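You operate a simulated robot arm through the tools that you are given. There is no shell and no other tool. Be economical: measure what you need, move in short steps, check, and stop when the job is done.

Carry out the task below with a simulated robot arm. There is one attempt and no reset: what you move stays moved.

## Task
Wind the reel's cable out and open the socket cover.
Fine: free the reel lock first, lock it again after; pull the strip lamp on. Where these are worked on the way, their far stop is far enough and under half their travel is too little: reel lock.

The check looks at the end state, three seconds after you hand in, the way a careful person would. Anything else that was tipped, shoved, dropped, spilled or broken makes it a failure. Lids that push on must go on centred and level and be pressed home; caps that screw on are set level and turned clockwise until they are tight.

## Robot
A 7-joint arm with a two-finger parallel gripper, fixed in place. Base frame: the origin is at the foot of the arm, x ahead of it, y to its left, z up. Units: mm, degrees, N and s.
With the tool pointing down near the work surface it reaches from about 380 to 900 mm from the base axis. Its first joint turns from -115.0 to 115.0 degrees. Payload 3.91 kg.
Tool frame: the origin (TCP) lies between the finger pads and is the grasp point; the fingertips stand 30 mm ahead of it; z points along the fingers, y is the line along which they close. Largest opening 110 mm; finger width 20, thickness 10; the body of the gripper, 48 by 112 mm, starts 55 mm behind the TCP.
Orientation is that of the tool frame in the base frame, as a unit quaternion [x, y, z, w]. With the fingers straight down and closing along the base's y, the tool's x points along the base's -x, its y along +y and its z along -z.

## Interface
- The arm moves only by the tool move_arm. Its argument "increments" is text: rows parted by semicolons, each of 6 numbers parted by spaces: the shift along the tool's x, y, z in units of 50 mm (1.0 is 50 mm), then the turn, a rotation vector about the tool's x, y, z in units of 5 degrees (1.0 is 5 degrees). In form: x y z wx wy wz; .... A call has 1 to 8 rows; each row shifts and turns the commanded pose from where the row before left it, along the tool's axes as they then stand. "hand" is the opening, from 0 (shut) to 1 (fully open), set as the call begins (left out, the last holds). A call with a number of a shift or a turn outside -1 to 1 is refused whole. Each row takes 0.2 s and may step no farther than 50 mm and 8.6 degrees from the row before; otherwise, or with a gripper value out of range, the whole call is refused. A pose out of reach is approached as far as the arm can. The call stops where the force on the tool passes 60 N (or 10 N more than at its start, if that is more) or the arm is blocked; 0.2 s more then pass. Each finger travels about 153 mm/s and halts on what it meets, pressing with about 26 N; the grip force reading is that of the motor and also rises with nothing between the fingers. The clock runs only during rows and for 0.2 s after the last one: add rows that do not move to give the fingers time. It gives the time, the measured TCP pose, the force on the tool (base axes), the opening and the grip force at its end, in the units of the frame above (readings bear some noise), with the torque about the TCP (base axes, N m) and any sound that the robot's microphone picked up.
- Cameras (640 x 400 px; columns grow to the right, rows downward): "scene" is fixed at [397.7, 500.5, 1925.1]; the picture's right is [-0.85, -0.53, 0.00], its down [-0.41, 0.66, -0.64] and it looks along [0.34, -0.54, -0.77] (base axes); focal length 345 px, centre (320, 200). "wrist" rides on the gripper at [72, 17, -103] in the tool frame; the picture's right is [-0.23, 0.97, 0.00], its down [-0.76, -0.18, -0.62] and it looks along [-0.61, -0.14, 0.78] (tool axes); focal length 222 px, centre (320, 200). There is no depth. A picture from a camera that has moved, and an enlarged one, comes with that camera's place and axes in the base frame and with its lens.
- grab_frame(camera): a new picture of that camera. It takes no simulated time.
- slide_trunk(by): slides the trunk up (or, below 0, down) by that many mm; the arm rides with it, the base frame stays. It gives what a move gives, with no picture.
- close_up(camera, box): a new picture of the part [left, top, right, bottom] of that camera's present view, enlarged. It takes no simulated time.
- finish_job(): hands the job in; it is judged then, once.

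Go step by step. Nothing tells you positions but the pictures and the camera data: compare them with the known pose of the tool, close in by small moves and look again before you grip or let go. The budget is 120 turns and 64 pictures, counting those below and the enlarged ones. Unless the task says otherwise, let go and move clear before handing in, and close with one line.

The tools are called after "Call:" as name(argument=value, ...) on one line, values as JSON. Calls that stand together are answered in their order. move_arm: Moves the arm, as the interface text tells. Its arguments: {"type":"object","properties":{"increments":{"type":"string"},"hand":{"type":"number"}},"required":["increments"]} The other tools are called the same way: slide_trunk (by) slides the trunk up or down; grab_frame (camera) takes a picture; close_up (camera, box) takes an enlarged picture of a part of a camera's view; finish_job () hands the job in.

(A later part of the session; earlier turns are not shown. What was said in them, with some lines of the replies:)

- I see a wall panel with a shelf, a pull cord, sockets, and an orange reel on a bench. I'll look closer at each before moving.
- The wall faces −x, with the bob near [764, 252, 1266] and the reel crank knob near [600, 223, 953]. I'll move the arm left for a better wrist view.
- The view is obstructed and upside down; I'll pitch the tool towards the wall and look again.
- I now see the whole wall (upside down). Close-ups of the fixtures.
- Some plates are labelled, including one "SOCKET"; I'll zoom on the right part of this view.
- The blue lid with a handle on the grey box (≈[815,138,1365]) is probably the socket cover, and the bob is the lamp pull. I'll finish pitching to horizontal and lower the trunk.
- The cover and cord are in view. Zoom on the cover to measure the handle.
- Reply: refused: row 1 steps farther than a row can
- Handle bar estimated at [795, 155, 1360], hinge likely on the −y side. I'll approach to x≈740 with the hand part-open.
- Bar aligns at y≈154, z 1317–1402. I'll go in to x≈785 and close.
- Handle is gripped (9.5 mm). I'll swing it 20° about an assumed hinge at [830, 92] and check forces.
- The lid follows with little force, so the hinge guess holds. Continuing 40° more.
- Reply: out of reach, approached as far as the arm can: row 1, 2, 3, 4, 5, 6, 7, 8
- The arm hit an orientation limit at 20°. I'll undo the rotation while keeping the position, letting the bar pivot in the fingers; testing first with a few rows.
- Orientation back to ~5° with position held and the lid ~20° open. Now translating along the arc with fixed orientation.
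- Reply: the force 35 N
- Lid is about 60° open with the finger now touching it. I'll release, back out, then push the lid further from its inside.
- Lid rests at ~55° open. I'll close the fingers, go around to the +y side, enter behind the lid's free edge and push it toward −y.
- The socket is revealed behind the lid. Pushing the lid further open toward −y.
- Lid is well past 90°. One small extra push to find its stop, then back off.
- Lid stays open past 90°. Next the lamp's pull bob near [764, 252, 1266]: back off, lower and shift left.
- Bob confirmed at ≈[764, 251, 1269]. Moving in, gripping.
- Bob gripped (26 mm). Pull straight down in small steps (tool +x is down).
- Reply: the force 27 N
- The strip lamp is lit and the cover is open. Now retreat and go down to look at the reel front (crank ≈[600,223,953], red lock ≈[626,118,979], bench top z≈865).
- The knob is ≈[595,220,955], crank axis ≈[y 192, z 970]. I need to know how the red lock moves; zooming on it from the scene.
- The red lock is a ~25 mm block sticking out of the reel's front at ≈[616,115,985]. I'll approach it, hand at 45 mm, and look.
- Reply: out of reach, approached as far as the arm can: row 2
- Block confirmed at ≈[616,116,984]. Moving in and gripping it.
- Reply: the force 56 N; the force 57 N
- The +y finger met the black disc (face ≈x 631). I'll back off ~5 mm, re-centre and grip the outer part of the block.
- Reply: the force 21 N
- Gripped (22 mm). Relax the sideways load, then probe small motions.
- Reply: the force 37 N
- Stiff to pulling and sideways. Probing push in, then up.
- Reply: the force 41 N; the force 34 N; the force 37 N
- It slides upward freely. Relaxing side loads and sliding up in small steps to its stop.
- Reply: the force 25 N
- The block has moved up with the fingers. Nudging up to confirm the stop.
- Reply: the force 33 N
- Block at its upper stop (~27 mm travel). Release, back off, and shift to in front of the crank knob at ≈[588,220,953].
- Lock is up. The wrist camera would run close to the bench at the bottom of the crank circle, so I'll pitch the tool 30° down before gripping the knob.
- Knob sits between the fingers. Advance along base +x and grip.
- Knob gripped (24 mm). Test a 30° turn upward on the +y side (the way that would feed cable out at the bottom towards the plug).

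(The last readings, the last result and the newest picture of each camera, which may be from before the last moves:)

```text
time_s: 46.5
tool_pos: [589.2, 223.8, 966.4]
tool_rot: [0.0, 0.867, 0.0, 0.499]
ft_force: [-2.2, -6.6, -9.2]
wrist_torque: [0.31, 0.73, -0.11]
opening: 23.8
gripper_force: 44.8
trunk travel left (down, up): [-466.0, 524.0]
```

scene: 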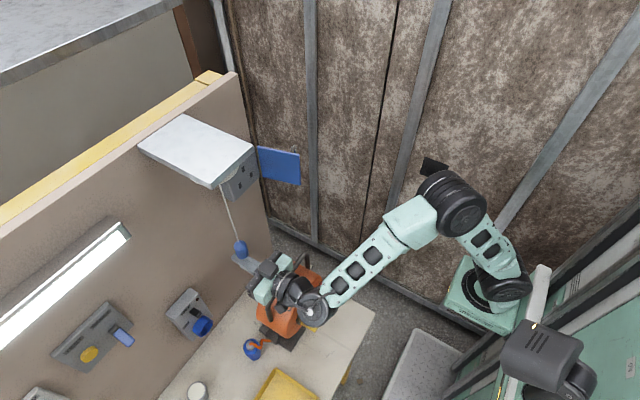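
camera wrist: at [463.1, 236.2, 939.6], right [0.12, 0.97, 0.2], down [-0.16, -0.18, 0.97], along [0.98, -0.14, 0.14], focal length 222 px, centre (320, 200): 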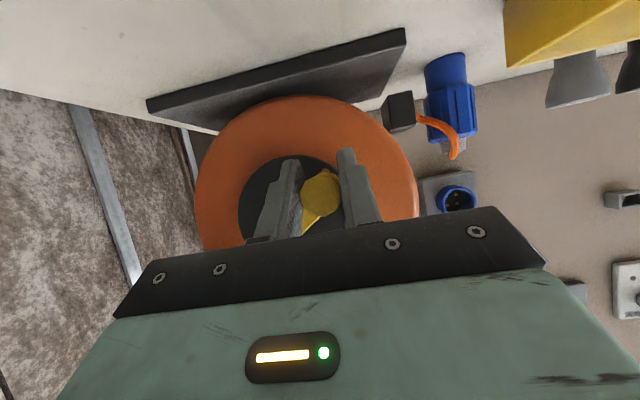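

It turns. Continue to the top (90°) and check.

Call:
move_arm(increments="-0.277 -0.086 -0.16 0 0 0;-0.203 -0.234 -0.117 0 0 0;-0.0745 -0.32 -0.043 0 0 0;0 0 0 0 0 0")

Call:
grab_frame(camera="wrist")

```text
time_s: 47.2
tool_pos: [586.5, 219.7, 999.3]
tool_rot: [-0.01, 0.865, 0.015, 0.502]
ft_force: [20.8, 35.0, -5.2]
wrist_torque: [0.18, 0.56, -1.1]
opening: 24.6
gripper_force: 45.4
trunk travel left (down, up): [-466.0, 524.0]
stopped in row 3: the force on the tool passed its limit at 80 N (the readings are from after the stop); the commanded pose is now the measured one
```

```text
26 pictures are left
camera wrist: at [461.5, 232.6, 987.1], right [0.08, 0.97, 0.21], down [-0.16, -0.2, 0.97], along [0.98, -0.11, 0.14], focal length 222 px, centre (320, 200)
```

wrist: 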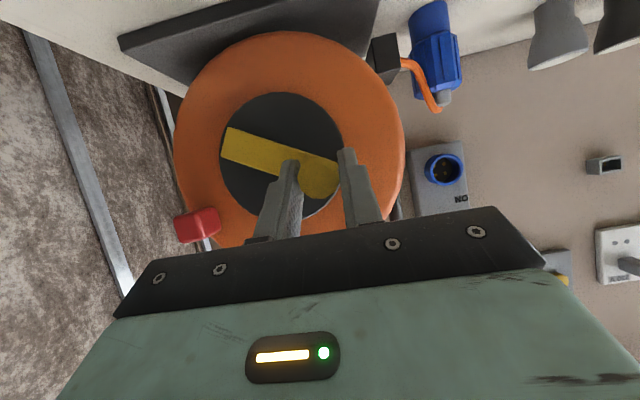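

The crank turned ~70°, but my centre was ~6 mm low (better: y 192.4, z 974.5, r 34). I'll re-centre the grip on the knob at ≈(221, 993).

Call:
move_arm(increments="0 0 0 0 0 0;0.084 0.024 0.106 0 0 0;0 0 0 0 0 0", hand=0.36)

Call:
move_arm(increments="0 0 0 0 0 0;0 0 0 0 0 0", hand=0)

Call:
move_arm(increments="-0.095 -0.1 -0.055 0 0 0;-0.094 -0.13 -0.054 0 0 0;0 0 0 0 0 0")

```text
time_s: 48.0
tool_pos: [590.6, 216.5, 993.3]
tool_rot: [-0.008, 0.864, 0.011, 0.503]
ft_force: [1.0, 0.7, -0.2]
wrist_torque: [-0.01, 0.0, -0.02]
opening: 39.7
gripper_force: 0.1
trunk travel left (down, up): [-466.0, 524.0]
```

```text
time_s: 48.6
tool_pos: [588.4, 220.5, 993.9]
tool_rot: [-0.01, 0.864, 0.013, 0.503]
ft_force: [3.5, 21.1, 1.1]
wrist_torque: [0.17, 0.15, -0.93]
opening: 24.2
gripper_force: 45.3
trunk travel left (down, up): [-466.0, 524.0]
```

```text
time_s: 49.0
tool_pos: [587.8, 219.5, 994.9]
tool_rot: [-0.016, 0.867, 0.018, 0.497]
ft_force: [19.3, 28.4, -14.3]
wrist_torque: [0.15, -0.2, -1.13]
opening: 24.6
gripper_force: 45.2
trunk travel left (down, up): [-466.0, 524.0]
stopped in row 2: the force on the tool passed its limit at 65 N (the readings are from after the stop); the commanded pose is now the measured one
```

The crank seems to hit something at ~35°. Comparing the cable with the first picture.

Call:
close_up(camera="scene", box=[220, 240, 380, 400])

Call:
close_up(camera="wrist", box=[160, 0, 480, 260])

```text
2.50 times, centred on (300, 320) of scene
camera zoom: at [397.7, 500.5, 1925.1], right [-0.85, -0.53, 0.0], down [-0.41, 0.66, -0.64], along [0.34, -0.54, -0.77], focal length 862 px, centre (370, -100)
```

zoom: 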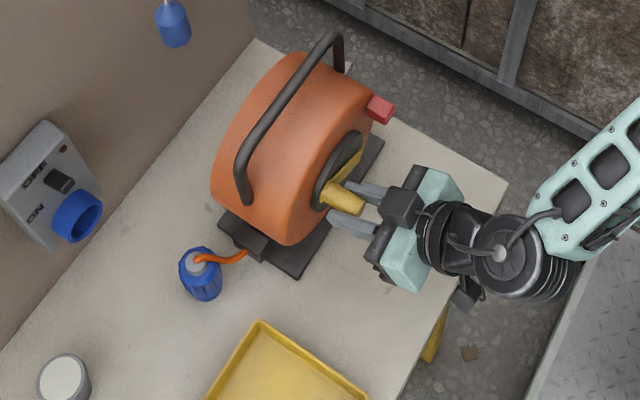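

```text
1.54 times, centred on (320, 130) of wrist
camera zoom: at [462.2, 231.2, 983.7], right [0.07, 0.97, 0.21], down [-0.15, -0.2, 0.97], along [0.99, -0.1, 0.13], focal length 342 px, centre (320, 308)
```

zoom: 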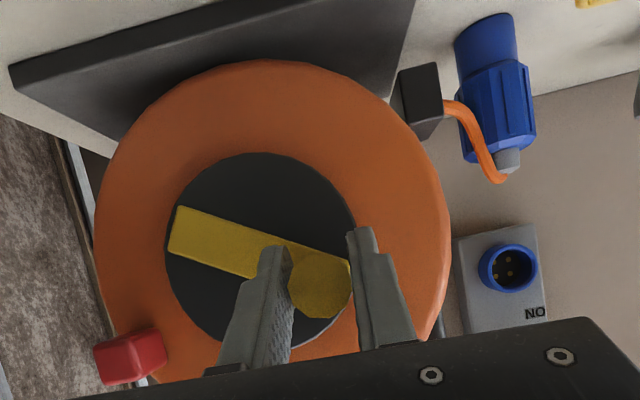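

The cable's slack has shrunk since the start, so that direction winds in and has hit its stop. Reversing.

Call:
move_arm(increments="0.168 0.086 0.097 0 0 0;0.152 0.024 0.088 0 0 0;0.152 -0.024 0.088 0 0 0;0.142 -0.068 0.082 0 0 0;0 0 0 0 0 0")

Call:
move_arm(increments="0.12 -0.1 0.07 0 0 0;0.095 -0.15 0.054 0 0 0;0.06 -0.16 0.033 0 0 0;0 0 0 0 0 0")

```text
time_s: 50.2
tool_pos: [585.5, 224.0, 958.5]
tool_rot: [-0.021, 0.868, 0.023, 0.496]
ft_force: [17.0, 26.9, -8.4]
wrist_torque: [-0.17, -0.04, -0.45]
opening: 24.2
gripper_force: 44.9
trunk travel left (down, up): [-466.0, 524.0]
stopped in row 5: the force on the tool passed its limit at 61 N (the readings are from after the stop); the commanded pose is now the measured one
```

```text
time_s: 51.2
tool_pos: [585.3, 200.0, 941.7]
tool_rot: [-0.018, 0.868, 0.02, 0.496]
ft_force: [-29.0, 5.2, -24.6]
wrist_torque: [-0.01, 0.39, -0.81]
opening: 24.1
gripper_force: 45.1
trunk travel left (down, up): [-466.0, 524.0]
```

It now went past the starting angle in reverse. Check the picture.

Call:
grab_frame(camera="wrist")

```text
23 pictures are left
camera wrist: at [458.9, 210.9, 930.8], right [0.07, 0.98, 0.21], down [-0.14, -0.2, 0.97], along [0.99, -0.09, 0.12], focal length 222 px, centre (320, 200)
```

wrist: 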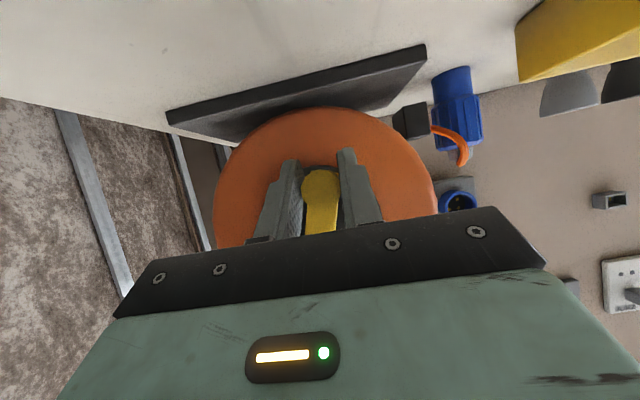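

Knob ≈(202, 937); refined circle centre (188.5, 973), r 37. Continue the wind-out along the bottom and up the −y side.

Call:
move_arm(increments="0.084 -0.43 0.002 0 0 0;-0.13 -0.35 -0.075 0 0 0;-0.274 -0.22 -0.158 0 0 0;0 0 0 0 0 0")

```text
time_s: 52.2
tool_pos: [586.6, 155.1, 962.9]
tool_rot: [-0.02, 0.866, 0.022, 0.499]
ft_force: [5.4, 37.9, 0.8]
wrist_torque: [-0.42, -0.19, -0.45]
opening: 24.3
gripper_force: 44.5
trunk travel left (down, up): [-466.0, 524.0]
```

Good progress. Continue up and over the top.

Call:
move_arm(increments="-0.325 0.03 -0.188 0 0 0;-0.294 0.156 -0.17 0 0 0;-0.182 0.304 -0.105 0 0 0;0 0 0 0 0 0")

```text
time_s: 53.2
tool_pos: [587.7, 173.3, 1007.2]
tool_rot: [-0.018, 0.868, 0.019, 0.496]
ft_force: [-2.4, 11.5, -31.0]
wrist_torque: [-0.15, 0.92, -1.04]
opening: 25.1
gripper_force: 45.1
trunk travel left (down, up): [-466.0, 524.0]
```

Call:
move_arm(increments="0.026 0.364 0.015 0 0 0;0.139 0.33 0.08 0 0 0;0.26 0.21 0.15 0 0 0;0 0 0 0 0 0")

Call:
grab_frame(camera="wrist")

Call:
close_up(camera="scene", box=[220, 240, 380, 400])

```text
time_s: 53.9
tool_pos: [590.0, 189.3, 1008.2]
tool_rot: [0.001, 0.862, 0.004, 0.507]
ft_force: [-28.0, -38.0, 14.9]
wrist_torque: [-0.07, -0.12, -0.82]
opening: 24.2
gripper_force: 44.8
trunk travel left (down, up): [-466.0, 524.0]
stopped in row 3: the force on the tool passed its limit at 96 N (the readings are from after the stop); the commanded pose is now the measured one
```

```text
22 pictures are left
camera wrist: at [464.4, 207.0, 995.7], right [0.11, 0.97, 0.21], down [-0.17, -0.19, 0.97], along [0.98, -0.14, 0.15], focal length 222 px, centre (320, 200)
```

wrist: 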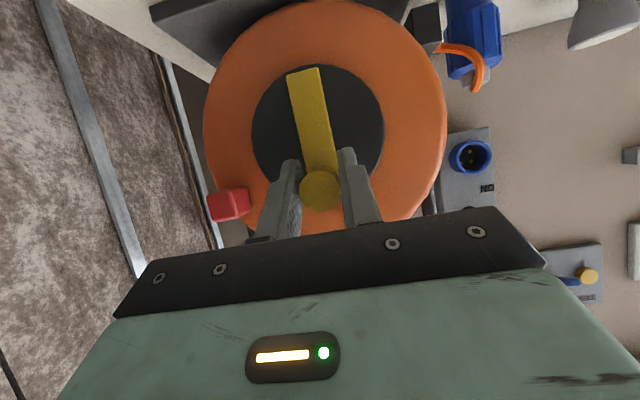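

```text
2.50 times, centred on (300, 320) of scene
camera zoom: at [397.7, 500.5, 1925.1], right [-0.85, -0.53, 0.0], down [-0.41, 0.66, -0.64], along [0.34, -0.54, -0.77], focal length 862 px, centre (370, -100)
```

zoom: 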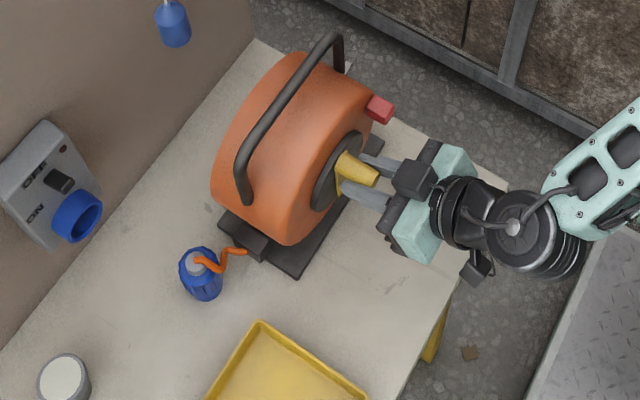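

The crank has gone ~230° in reverse and stopped with the knob at the top. Look closely at the cable to judge which end is "out".

Call:
close_up(camera="wrist", box=[400, 0, 520, 110])

Call:
close_up(camera="scene", box=[235, 320, 305, 365])

```text
3.64 times, centred on (460, 55) of wrist
camera zoom: at [464.4, 207.0, 995.7], right [0.11, 0.97, 0.21], down [-0.17, -0.19, 0.97], along [0.98, -0.14, 0.15], focal length 808 px, centre (-189, 727)
```

zoom: 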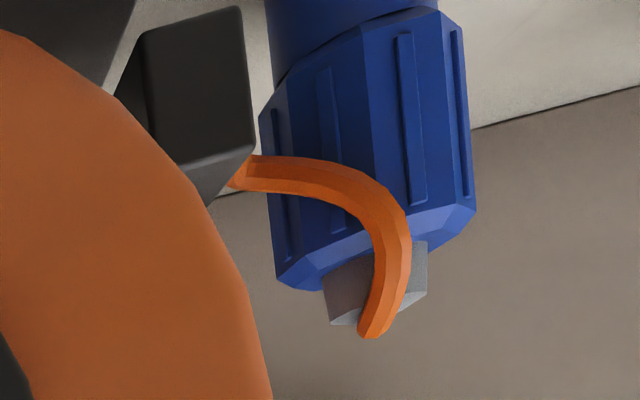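

```text
8.89 times, centred on (270, 342) of scene
camera zoom: at [397.7, 500.5, 1925.1], right [-0.85, -0.53, 0.0], down [-0.41, 0.66, -0.64], along [0.34, -0.54, -0.77], focal length 3065 px, centre (764, -1067)
```

zoom: 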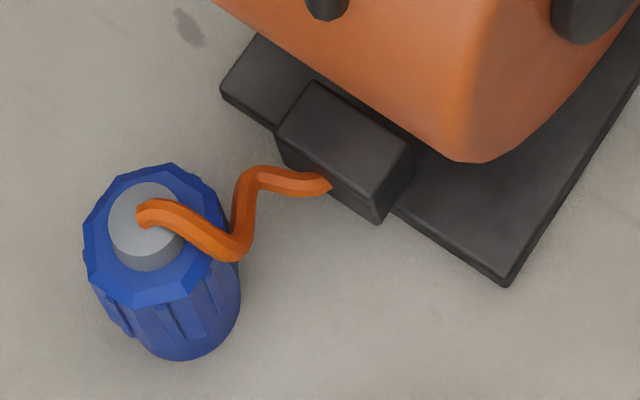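

Slack is visible now; before judging, I'll test whether this is a true stop by re-gripping and pushing tangentially.

Call:
move_arm(increments="0 0 0 0 0 0;0 0.03 0 0 0 0;0 0 0 0 0 0", hand=0.36)

Call:
move_arm(increments="0 0 0 0 0 0;0 0 0 0 0 0", hand=0)

Call:
move_arm(increments="0 0.1 0 0 0 0;0.01 0.1 0.005 0 0 0;0 0 0 0 0 0")

```text
time_s: 54.7
tool_pos: [589.6, 196.5, 1006.1]
tool_rot: [-0.005, 0.863, 0.009, 0.505]
ft_force: [-0.3, -0.3, 0.2]
wrist_torque: [0.07, 0.01, 0.02]
opening: 40.1
gripper_force: 0.6
trunk travel left (down, up): [-466.0, 524.0]
```

```text
time_s: 55.3
tool_pos: [591.7, 191.0, 1005.3]
tool_rot: [0.001, 0.863, 0.003, 0.505]
ft_force: [-13.5, -53.2, 0.4]
wrist_torque: [0.0, 0.94, -0.5]
opening: 23.7
gripper_force: 45.0
trunk travel left (down, up): [-466.0, 524.0]
```

```text
time_s: 55.6
tool_pos: [591.4, 189.7, 1005.8]
tool_rot: [0.005, 0.863, -0.003, 0.505]
ft_force: [-18.1, -30.9, 8.0]
wrist_torque: [-0.08, -0.23, 0.2]
opening: 23.6
gripper_force: 44.8
trunk travel left (down, up): [-466.0, 524.0]
stopped in row 1: the force on the tool passed its limit at 69 N (the readings are from after the stop); the commanded pose is now the measured one
```

That is a hard stop, so the crank's travel is ~300°. Taking the same zoom as the initial one, to compare cable slack exactly.

Call:
close_up(camera="scene", box=[270, 250, 350, 350])

```text
4.00 times, centred on (310, 300) of scene
camera zoom: at [397.7, 500.5, 1925.1], right [-0.85, -0.53, 0.0], down [-0.41, 0.66, -0.64], along [0.34, -0.54, -0.77], focal length 1379 px, centre (360, -200)
```

zoom: 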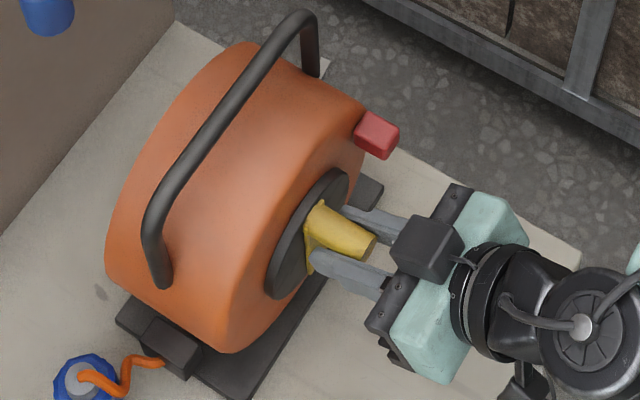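

Slack is clearly greater than at the other stop and nothing else has shifted, so this is the wound-out end. Release the knob, back out, return to horizontal.

Call:
move_arm(increments="0 0 0 0 0 0;0.02 0.07 0.005 0 0 0;0.25 0 -0.43 0 0 0;0.4 0 -0.69 0 0 0;0 0 0 0 0 0", hand=0.36)

Call:
move_arm(increments="0 -0.45 0 0 -1 0;0 -0.45 0 0 -1 0;0 -0.45 0 0 -1 0;0 0 0 0 -1 0;0 0 0 0 -1 0;0 0 0 0 -1 0;0 0 0 0 0 0")

Call:
grab_frame(camera="wrist")

```text
time_s: 56.8
tool_pos: [526.8, 198.7, 1005.0]
tool_rot: [0.002, 0.864, 0.0, 0.504]
ft_force: [-1.2, 0.1, 0.4]
wrist_torque: [0.01, -0.05, 0.01]
opening: 39.6
gripper_force: 0.0
trunk travel left (down, up): [-466.0, 524.0]
```

```text
time_s: 58.4
tool_pos: [527.2, 130.8, 1003.2]
tool_rot: [0.001, 0.703, 0.0, 0.712]
ft_force: [-0.4, 0.1, 0.4]
wrist_torque: [-0.04, 0.0, -0.01]
opening: 39.5
gripper_force: 0.1
trunk travel left (down, up): [-466.0, 524.0]
```

```text
17 pictures are left
camera wrist: at [425.0, 147.7, 929.5], right [0.0, 0.97, 0.23], down [-0.63, -0.18, 0.75], along [0.77, -0.14, 0.62], focal length 222 px, centre (320, 200)
```

wrist: 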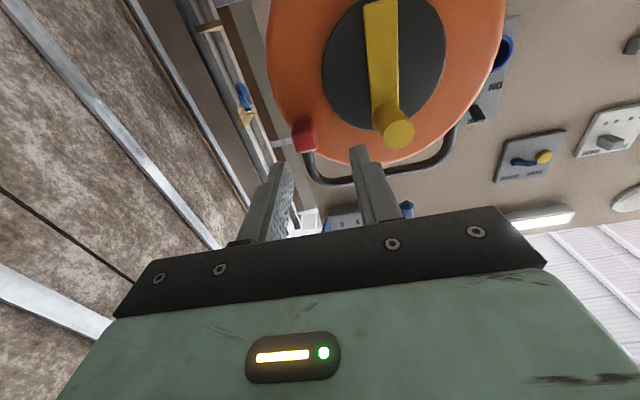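

Crank stays put; the block is at ≈[616,116,1008]. Approach and grip it again.

Call:
move_arm(increments="-0.08 -0.3 0.3 0 0 0;0 0 0.5 0 0 0;0 0 0.54 0 0 0;0 0 0 0 0 0")

Call:
move_arm(increments="0 0 0 0 0 0;0 0 0 0 0 0;0 0 0 0 0 0", hand=0)

```text
time_s: 59.4
tool_pos: [594.8, 115.1, 1008.3]
tool_rot: [0.0, 0.704, 0.001, 0.71]
ft_force: [0.3, -0.6, -0.8]
wrist_torque: [0.01, 0.01, 0.0]
opening: 39.6
gripper_force: 0.0
trunk travel left (down, up): [-466.0, 524.0]
```

```text
time_s: 60.2
tool_pos: [594.5, 116.0, 1008.8]
tool_rot: [0.002, 0.703, -0.001, 0.711]
ft_force: [2.6, -2.1, -0.7]
wrist_torque: [-0.11, 0.09, -0.02]
opening: 21.7
gripper_force: 45.0
trunk travel left (down, up): [-466.0, 524.0]
```

Gripped. Slide it down to its lower stop.

Call:
move_arm(increments="0.15 0 0 0 0 0;0.15 0 0 0 0 0;0.1 0 0 0 0 0;0 0 0 0 0 0")

Call:
move_arm(increments="0.1 0 0 0 0 0;0.06 0 0 0 0 0;0 0 0 0 0 0")

```text
time_s: 61.2
tool_pos: [595.9, 115.2, 988.8]
tool_rot: [0.0, 0.704, 0.001, 0.711]
ft_force: [4.0, 2.6, 0.2]
wrist_torque: [-0.04, -0.2, 0.15]
opening: 21.8
gripper_force: 45.1
trunk travel left (down, up): [-466.0, 524.0]
```

```text
time_s: 62.0
tool_pos: [593.3, 115.9, 982.9]
tool_rot: [0.002, 0.701, 0.0, 0.713]
ft_force: [6.4, -0.8, 26.8]
wrist_torque: [-0.33, -0.08, -0.03]
opening: 21.7
gripper_force: 44.7
trunk travel left (down, up): [-466.0, 524.0]
```

Lower stop felt (27 N) at the starting height. Release, back away and verify.

Call:
move_arm(increments="-0.05 0 0 0 0 0;0 0 0 0 0 0;0 0 -0.4 0 0 0;0 0 -0.9 0 0 0;0 0 -0.9 0 0 0;0 0 0 0 0 0", hand=0.36)

Call:
grab_frame(camera="wrist")

Call:
grab_frame(camera="scene")

Call:
close_up(camera="scene", box=[220, 240, 380, 400])

```text
time_s: 63.4
tool_pos: [490.4, 136.7, 989.8]
tool_rot: [0.002, 0.704, -0.001, 0.71]
ft_force: [-0.7, -0.6, 0.1]
wrist_torque: [0.01, 0.02, 0.01]
opening: 39.9
gripper_force: 0.0
out of reach, approached as far as the arm can: row 4, 5
trunk travel left (down, up): [-466.0, 524.0]
```

```text
16 pictures are left
camera wrist: at [387.8, 153.8, 916.0], right [0.0, 0.97, 0.23], down [-0.63, -0.18, 0.76], along [0.78, -0.14, 0.61], focal length 222 px, centre (320, 200)
```

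wrist: 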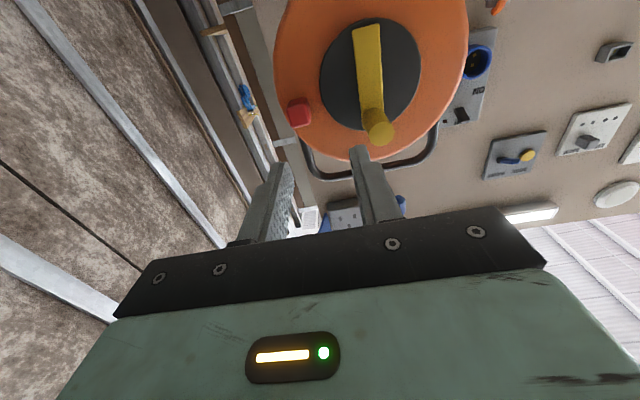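

```text
15 pictures are left
```

scene: 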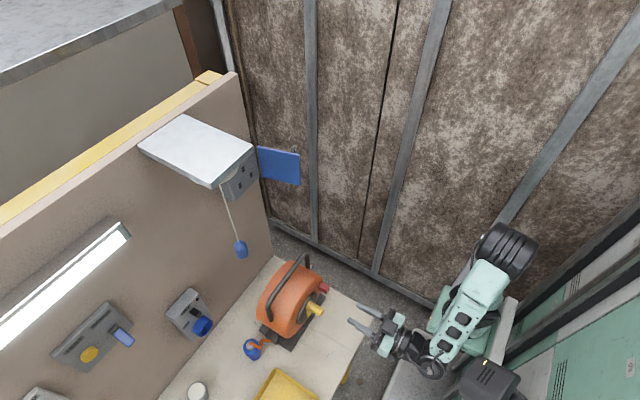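

```text
2.50 times, centred on (300, 320) of scene
camera zoom: at [397.7, 500.5, 1925.1], right [-0.85, -0.53, 0.0], down [-0.41, 0.66, -0.64], along [0.34, -0.54, -0.77], focal length 862 px, centre (370, -100)
```

zoom: 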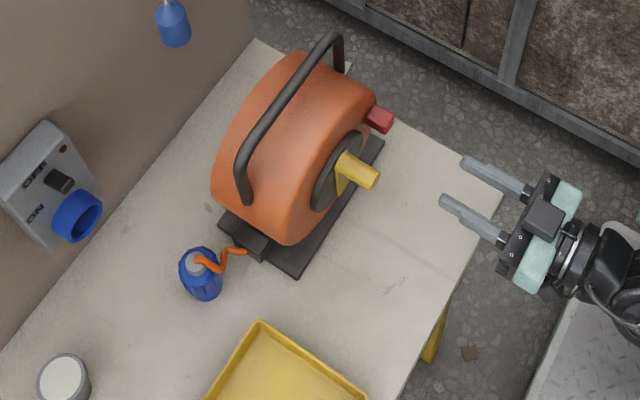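

The lid is open, the strip lamp is lit, the crank is at its wound-out stop and the lock block is back at its original height. Nothing else has moved and the gripper is clear, so I'm handing in.

Call:
finish_job()

```text
The job is handed in.
```

I handed the job in with the socket cover open, the strip lamp on, the reel unlocked, wound to its stop and locked again; I judged which way was "out" from the cable's slack, as the reel has no markings.
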